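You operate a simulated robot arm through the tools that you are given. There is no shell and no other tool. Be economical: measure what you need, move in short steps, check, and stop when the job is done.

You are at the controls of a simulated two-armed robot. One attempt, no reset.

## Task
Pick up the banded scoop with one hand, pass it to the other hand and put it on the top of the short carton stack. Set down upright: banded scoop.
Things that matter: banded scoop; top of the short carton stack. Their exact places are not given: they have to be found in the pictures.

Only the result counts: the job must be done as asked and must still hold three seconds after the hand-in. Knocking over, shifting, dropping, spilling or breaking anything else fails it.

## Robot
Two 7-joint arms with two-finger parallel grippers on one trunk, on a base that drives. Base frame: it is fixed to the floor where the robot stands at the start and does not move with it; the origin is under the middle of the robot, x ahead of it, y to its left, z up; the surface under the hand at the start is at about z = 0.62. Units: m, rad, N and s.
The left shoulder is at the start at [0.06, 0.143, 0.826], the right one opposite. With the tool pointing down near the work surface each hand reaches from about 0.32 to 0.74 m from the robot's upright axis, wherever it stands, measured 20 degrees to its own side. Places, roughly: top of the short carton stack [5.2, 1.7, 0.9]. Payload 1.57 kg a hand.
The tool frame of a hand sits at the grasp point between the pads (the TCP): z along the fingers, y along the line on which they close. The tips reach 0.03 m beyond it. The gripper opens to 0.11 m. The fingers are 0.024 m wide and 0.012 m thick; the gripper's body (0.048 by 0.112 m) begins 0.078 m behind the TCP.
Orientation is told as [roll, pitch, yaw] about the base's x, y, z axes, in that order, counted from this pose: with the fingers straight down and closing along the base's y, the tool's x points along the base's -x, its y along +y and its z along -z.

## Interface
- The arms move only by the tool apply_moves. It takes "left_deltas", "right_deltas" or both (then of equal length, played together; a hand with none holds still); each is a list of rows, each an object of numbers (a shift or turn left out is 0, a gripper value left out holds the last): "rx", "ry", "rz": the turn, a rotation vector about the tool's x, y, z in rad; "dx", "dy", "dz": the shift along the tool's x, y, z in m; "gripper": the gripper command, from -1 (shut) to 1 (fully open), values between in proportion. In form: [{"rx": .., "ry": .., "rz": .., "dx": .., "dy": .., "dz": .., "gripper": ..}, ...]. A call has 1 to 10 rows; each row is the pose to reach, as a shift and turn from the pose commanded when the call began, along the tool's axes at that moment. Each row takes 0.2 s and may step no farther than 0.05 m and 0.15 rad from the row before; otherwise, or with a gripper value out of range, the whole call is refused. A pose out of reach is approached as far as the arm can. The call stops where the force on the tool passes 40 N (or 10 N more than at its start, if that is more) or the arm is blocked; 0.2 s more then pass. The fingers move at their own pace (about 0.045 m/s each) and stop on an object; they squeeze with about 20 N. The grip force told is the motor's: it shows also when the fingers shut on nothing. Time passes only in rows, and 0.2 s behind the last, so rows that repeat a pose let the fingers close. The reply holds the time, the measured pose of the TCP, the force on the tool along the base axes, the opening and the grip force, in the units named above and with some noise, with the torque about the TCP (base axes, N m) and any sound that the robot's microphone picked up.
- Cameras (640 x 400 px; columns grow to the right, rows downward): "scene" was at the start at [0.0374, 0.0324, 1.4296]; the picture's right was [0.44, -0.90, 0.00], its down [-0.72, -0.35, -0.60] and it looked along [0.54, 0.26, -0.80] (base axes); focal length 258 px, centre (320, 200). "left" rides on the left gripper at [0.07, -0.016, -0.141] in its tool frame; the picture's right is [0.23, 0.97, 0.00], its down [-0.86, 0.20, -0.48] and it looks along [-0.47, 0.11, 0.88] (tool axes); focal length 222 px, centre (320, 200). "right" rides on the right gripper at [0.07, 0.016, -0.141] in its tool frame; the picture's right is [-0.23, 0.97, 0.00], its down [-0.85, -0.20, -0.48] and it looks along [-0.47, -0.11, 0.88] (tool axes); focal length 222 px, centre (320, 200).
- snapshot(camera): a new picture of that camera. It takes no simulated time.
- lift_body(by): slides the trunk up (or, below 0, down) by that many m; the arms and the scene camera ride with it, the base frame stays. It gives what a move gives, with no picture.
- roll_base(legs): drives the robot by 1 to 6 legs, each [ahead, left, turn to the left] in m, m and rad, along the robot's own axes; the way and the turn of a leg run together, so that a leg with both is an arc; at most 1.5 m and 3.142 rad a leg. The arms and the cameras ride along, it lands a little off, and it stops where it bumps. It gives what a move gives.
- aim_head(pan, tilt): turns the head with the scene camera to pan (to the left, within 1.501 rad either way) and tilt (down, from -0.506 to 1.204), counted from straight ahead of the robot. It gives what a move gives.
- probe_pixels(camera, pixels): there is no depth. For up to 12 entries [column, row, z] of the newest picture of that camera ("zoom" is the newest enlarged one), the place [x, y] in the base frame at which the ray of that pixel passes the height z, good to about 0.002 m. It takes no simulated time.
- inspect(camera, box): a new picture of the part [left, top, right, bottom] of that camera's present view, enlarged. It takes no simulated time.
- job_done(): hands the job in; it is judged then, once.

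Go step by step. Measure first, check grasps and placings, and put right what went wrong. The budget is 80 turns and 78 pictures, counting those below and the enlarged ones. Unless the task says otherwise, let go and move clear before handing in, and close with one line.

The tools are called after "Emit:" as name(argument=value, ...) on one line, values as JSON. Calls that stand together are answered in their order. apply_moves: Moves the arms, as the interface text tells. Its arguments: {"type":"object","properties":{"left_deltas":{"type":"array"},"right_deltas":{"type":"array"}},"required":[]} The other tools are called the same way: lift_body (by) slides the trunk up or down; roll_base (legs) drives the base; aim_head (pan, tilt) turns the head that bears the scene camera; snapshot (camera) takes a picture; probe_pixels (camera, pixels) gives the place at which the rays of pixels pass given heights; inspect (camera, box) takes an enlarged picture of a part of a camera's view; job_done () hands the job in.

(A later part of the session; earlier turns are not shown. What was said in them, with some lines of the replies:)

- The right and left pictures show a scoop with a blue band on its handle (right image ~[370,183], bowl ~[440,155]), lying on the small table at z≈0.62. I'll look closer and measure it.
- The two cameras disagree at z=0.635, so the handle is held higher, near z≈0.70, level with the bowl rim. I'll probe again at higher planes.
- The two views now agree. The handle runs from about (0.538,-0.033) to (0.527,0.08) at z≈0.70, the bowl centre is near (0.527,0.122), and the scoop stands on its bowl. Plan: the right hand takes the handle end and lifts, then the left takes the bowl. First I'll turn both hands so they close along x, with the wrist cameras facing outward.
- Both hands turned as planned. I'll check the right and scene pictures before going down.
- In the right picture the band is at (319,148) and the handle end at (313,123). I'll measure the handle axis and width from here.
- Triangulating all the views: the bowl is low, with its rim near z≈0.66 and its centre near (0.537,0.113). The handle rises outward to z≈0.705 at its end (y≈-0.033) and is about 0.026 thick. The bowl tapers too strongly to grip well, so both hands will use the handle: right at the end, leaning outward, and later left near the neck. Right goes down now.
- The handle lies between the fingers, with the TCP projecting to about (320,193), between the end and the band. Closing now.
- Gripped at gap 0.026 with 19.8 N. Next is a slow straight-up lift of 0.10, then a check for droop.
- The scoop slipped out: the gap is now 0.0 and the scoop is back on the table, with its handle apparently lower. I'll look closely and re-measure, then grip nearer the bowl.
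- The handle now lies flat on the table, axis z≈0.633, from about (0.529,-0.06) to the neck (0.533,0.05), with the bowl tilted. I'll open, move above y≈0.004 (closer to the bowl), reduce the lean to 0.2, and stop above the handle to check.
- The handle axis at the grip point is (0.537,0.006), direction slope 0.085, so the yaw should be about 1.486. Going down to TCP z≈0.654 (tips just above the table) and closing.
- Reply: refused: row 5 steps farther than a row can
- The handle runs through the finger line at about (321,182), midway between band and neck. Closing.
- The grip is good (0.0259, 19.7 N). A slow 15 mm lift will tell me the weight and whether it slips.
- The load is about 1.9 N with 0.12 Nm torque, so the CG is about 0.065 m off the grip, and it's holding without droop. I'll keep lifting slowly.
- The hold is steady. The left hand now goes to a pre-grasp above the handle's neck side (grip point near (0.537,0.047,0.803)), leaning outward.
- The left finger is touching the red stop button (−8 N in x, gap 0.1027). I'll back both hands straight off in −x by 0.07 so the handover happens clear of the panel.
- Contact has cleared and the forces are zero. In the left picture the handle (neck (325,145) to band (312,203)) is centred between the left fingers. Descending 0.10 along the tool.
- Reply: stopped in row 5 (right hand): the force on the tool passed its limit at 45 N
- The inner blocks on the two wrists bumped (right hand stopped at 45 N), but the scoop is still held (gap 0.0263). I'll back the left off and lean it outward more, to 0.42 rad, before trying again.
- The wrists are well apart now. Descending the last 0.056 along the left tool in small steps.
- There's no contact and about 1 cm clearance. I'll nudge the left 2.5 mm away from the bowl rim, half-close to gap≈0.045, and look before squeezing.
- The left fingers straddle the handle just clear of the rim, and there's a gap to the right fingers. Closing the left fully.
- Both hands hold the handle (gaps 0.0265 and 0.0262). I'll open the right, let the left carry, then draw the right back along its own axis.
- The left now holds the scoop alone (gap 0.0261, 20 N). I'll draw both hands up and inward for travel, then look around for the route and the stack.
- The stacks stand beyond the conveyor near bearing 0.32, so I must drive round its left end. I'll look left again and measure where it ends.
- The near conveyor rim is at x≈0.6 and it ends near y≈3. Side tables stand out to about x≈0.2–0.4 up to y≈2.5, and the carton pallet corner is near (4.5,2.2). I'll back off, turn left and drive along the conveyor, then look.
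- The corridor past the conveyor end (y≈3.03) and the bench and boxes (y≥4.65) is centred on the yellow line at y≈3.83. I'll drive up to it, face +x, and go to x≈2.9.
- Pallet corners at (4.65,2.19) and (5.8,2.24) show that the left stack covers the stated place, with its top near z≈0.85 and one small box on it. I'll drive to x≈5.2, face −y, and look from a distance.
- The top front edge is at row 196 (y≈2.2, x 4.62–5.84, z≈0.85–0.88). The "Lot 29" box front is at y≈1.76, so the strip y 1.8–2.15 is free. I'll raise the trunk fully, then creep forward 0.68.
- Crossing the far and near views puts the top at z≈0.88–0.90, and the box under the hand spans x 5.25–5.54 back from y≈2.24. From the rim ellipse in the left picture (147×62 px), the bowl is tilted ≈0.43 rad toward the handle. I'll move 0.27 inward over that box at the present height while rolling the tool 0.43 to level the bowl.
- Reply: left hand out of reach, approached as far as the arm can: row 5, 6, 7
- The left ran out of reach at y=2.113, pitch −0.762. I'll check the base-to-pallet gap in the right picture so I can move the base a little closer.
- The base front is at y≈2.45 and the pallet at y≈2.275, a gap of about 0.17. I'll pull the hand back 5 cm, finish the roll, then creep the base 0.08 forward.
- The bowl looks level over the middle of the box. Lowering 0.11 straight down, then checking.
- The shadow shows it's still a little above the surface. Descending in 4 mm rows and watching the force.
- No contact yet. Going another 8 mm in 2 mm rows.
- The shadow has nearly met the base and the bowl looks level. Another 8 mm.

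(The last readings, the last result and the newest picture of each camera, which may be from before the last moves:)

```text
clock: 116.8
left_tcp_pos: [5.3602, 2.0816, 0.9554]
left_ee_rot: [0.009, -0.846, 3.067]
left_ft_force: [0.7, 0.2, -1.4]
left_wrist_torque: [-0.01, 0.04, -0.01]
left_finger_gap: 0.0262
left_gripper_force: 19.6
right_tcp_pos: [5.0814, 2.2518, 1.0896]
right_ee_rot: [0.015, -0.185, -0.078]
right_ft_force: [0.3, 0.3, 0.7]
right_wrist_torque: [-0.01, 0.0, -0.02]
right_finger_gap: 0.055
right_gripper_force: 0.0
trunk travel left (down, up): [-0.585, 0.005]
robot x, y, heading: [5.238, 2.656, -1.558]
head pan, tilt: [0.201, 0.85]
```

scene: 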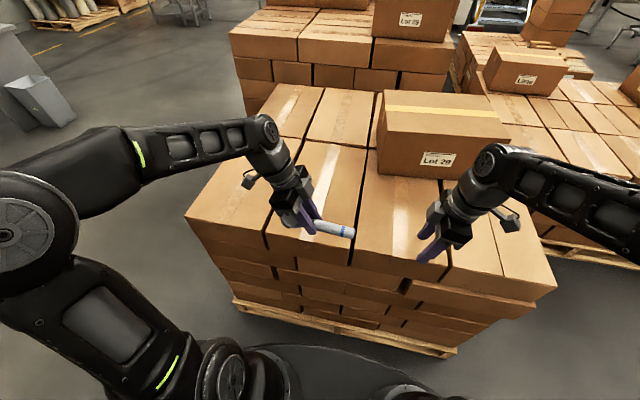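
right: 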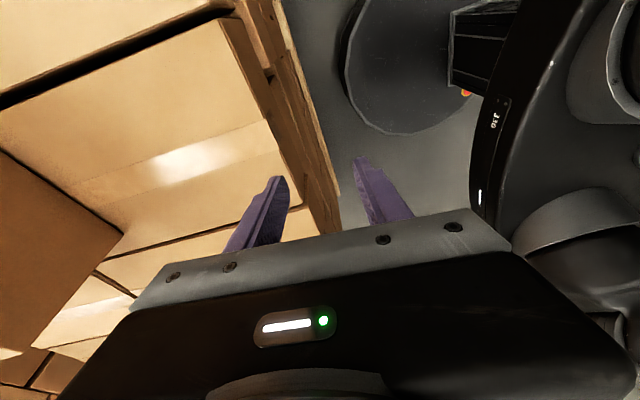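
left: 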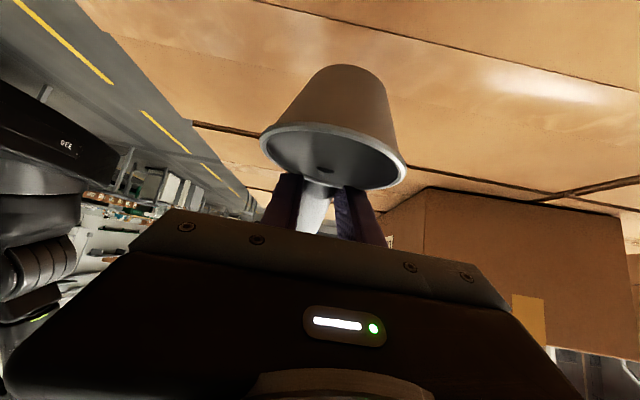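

Emit:
apply_moves(left_deltas=[{"dx": 0.0015, "dz": 0.0013}, {"dx": 0.003, "dz": 0.0026}, {"dx": 0.0045, "dz": 0.004}, {"dx": 0.0045, "dz": 0.004}])

Emit:
inspect(camera="scene", box=[270, 150, 370, 225])

```text
clock: 117.8
left_tcp_pos: [5.3586, 2.0815, 0.9507]
left_ee_rot: [0.011, -0.848, 3.065]
left_ft_force: [-2.3, -2.7, 11.8]
left_wrist_torque: [-0.04, -0.14, -0.06]
left_finger_gap: 0.0263
left_gripper_force: 20.5
right_tcp_pos: [5.0815, 2.251, 1.0891]
right_ee_rot: [0.014, -0.187, -0.078]
right_ft_force: [0.1, 0.2, -0.3]
right_wrist_torque: [0.0, 0.02, -0.02]
right_finger_gap: 0.0547
right_gripper_force: 0.0
trunk travel left (down, up): [-0.585, 0.005]
robot x, y, heading: [5.2384, 2.654, -1.559]
head pan, tilt: [0.201, 0.85]
```

```text
5.33 times, centred on (320, 188) of scene
```

zoom: 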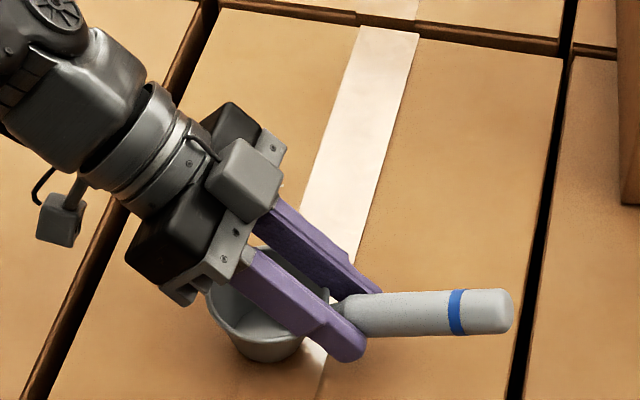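

Contact: 11.8 N. The torque suggests the handle-side edge of the base touched first, so the bowl still tips slightly toward the handle. I'll raise 3 mm, roll 0.06 more, and lower softly again.

Emit:
apply_moves(left_deltas=[{"dx": -0.0022, "dz": -0.002}, {"ry": -0.03, "dx": -0.003, "dz": -0.0026}, {"ry": -0.06, "dx": -0.003, "dz": -0.0026}, {"ry": -0.06, "dx": -0.0015, "dz": -0.0013}, {"ry": -0.06, "dx": -0.0015, "dz": -0.0013}])

```text
clock: 119.0
left_tcp_pos: [5.359, 2.0821, 0.9517]
left_ee_rot: [0.011, -0.906, 3.068]
left_ft_force: [3.1, -0.3, 4.9]
left_wrist_torque: [0.01, -0.4, -0.07]
left_finger_gap: 0.0261
left_gripper_force: 20.4
right_tcp_pos: [5.0804, 2.2502, 1.0899]
right_ee_rot: [0.015, -0.186, -0.076]
right_ft_force: [-0.9, 0.0, 0.0]
right_wrist_torque: [-0.03, -0.01, 0.0]
right_finger_gap: 0.0551
right_gripper_force: 0.2
trunk travel left (down, up): [-0.585, 0.005]
robot x, y, heading: [5.234, 2.6523, -1.559]
head pan, tilt: [0.201, 0.85]
```

Now about 6 N net, with the contact centre at ≈0.038 m, right under the bowl's centre, so the base sits flat. Opening the left and waiting.

Emit:
apply_moves(left_deltas=[{"gripper": -0.4}, {"gripper": -0.2}, {"gripper": 0}, {"gripper": 0}, {"gripper": 0}])

Emit:
inspect(camera="scene", box=[270, 150, 370, 225])

```text
clock: 120.2
left_tcp_pos: [5.36, 2.0825, 0.9504]
left_ee_rot: [0.009, -0.906, 3.069]
left_ft_force: [-0.7, 0.0, -0.3]
left_wrist_torque: [0.02, -0.03, 0.03]
left_finger_gap: 0.0552
left_gripper_force: 0.1
right_tcp_pos: [5.0805, 2.2508, 1.0892]
right_ee_rot: [0.014, -0.187, -0.078]
right_ft_force: [0.1, -0.3, -0.7]
right_wrist_torque: [0.03, 0.01, 0.03]
right_finger_gap: 0.0551
right_gripper_force: 0.0
trunk travel left (down, up): [-0.585, 0.005]
robot x, y, heading: [5.2375, 2.6592, -1.554]
head pan, tilt: [0.201, 0.85]
```

```text
5.33 times, centred on (320, 188) of scene
```

zoom: 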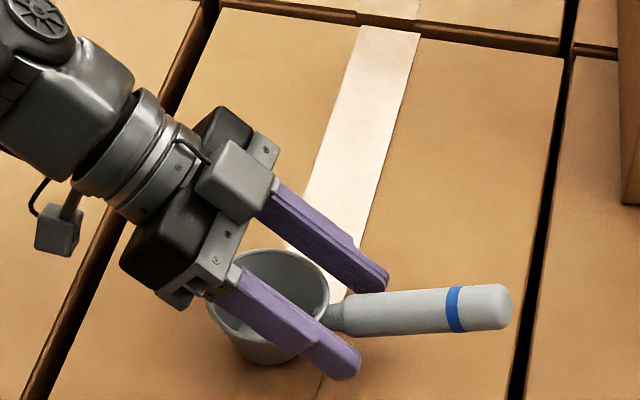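

Released: the scoop stands on its base with the handle raised. Backing the left out along its own axis.

Emit:
apply_moves(left_deltas=[{"dz": -0.01}, {"dz": -0.025}, {"dz": -0.045}, {"dz": -0.07}, {"dz": -0.1}, {"dz": -0.13}, {"dz": -0.13}])

Emit:
inspect(camera="scene", box=[250, 140, 370, 230])

Emit:
snapshot(camera="left")

```text
clock: 121.8
left_tcp_pos: [5.4627, 2.0763, 1.0313]
left_ee_rot: [0.013, -0.906, 3.066]
left_ft_force: [0.2, 0.1, -0.2]
left_wrist_torque: [0.0, 0.0, 0.01]
left_finger_gap: 0.0553
left_gripper_force: 0.1
left hand out of reach, approached as far as the arm can: row 6
right_tcp_pos: [5.0813, 2.2514, 1.0882]
right_ee_rot: [0.013, -0.185, -0.078]
right_ft_force: [0.6, 0.2, -0.2]
right_wrist_torque: [-0.02, 0.01, 0.04]
right_finger_gap: 0.0551
right_gripper_force: 0.0
trunk travel left (down, up): [-0.585, 0.005]
robot x, y, heading: [5.2342, 2.6528, -1.556]
head pan, tilt: [0.201, 0.85]
```

```text
4.44 times, centred on (310, 185) of scene
```

zoom: 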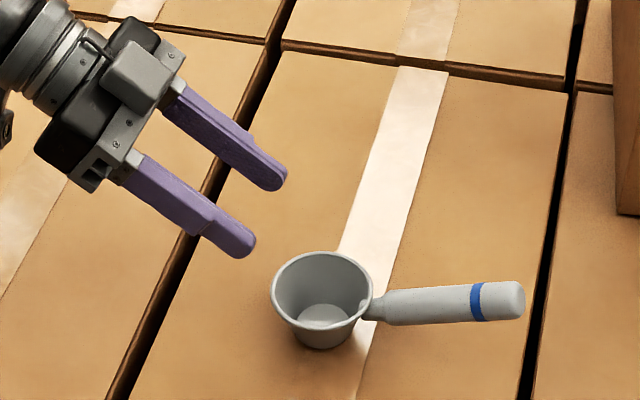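

```text
5 pictures are left
```

left: 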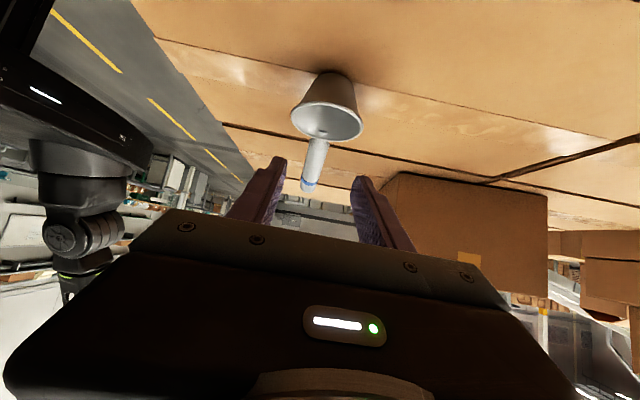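

The scoop stands upright and free on the stack top, with the bowl base flat and the left hand about 10 cm clear (scene zoom (320,300)). Handing in.

Emit:
job_done()

```text
The job is handed in.
```

The banded scoop went from the right hand to the left and now stands upright on top of the short carton stack, but on the way the first lift slipped and the left fingers pressed the conveyor's red stop button with about 8 N; I saw no effect from that.
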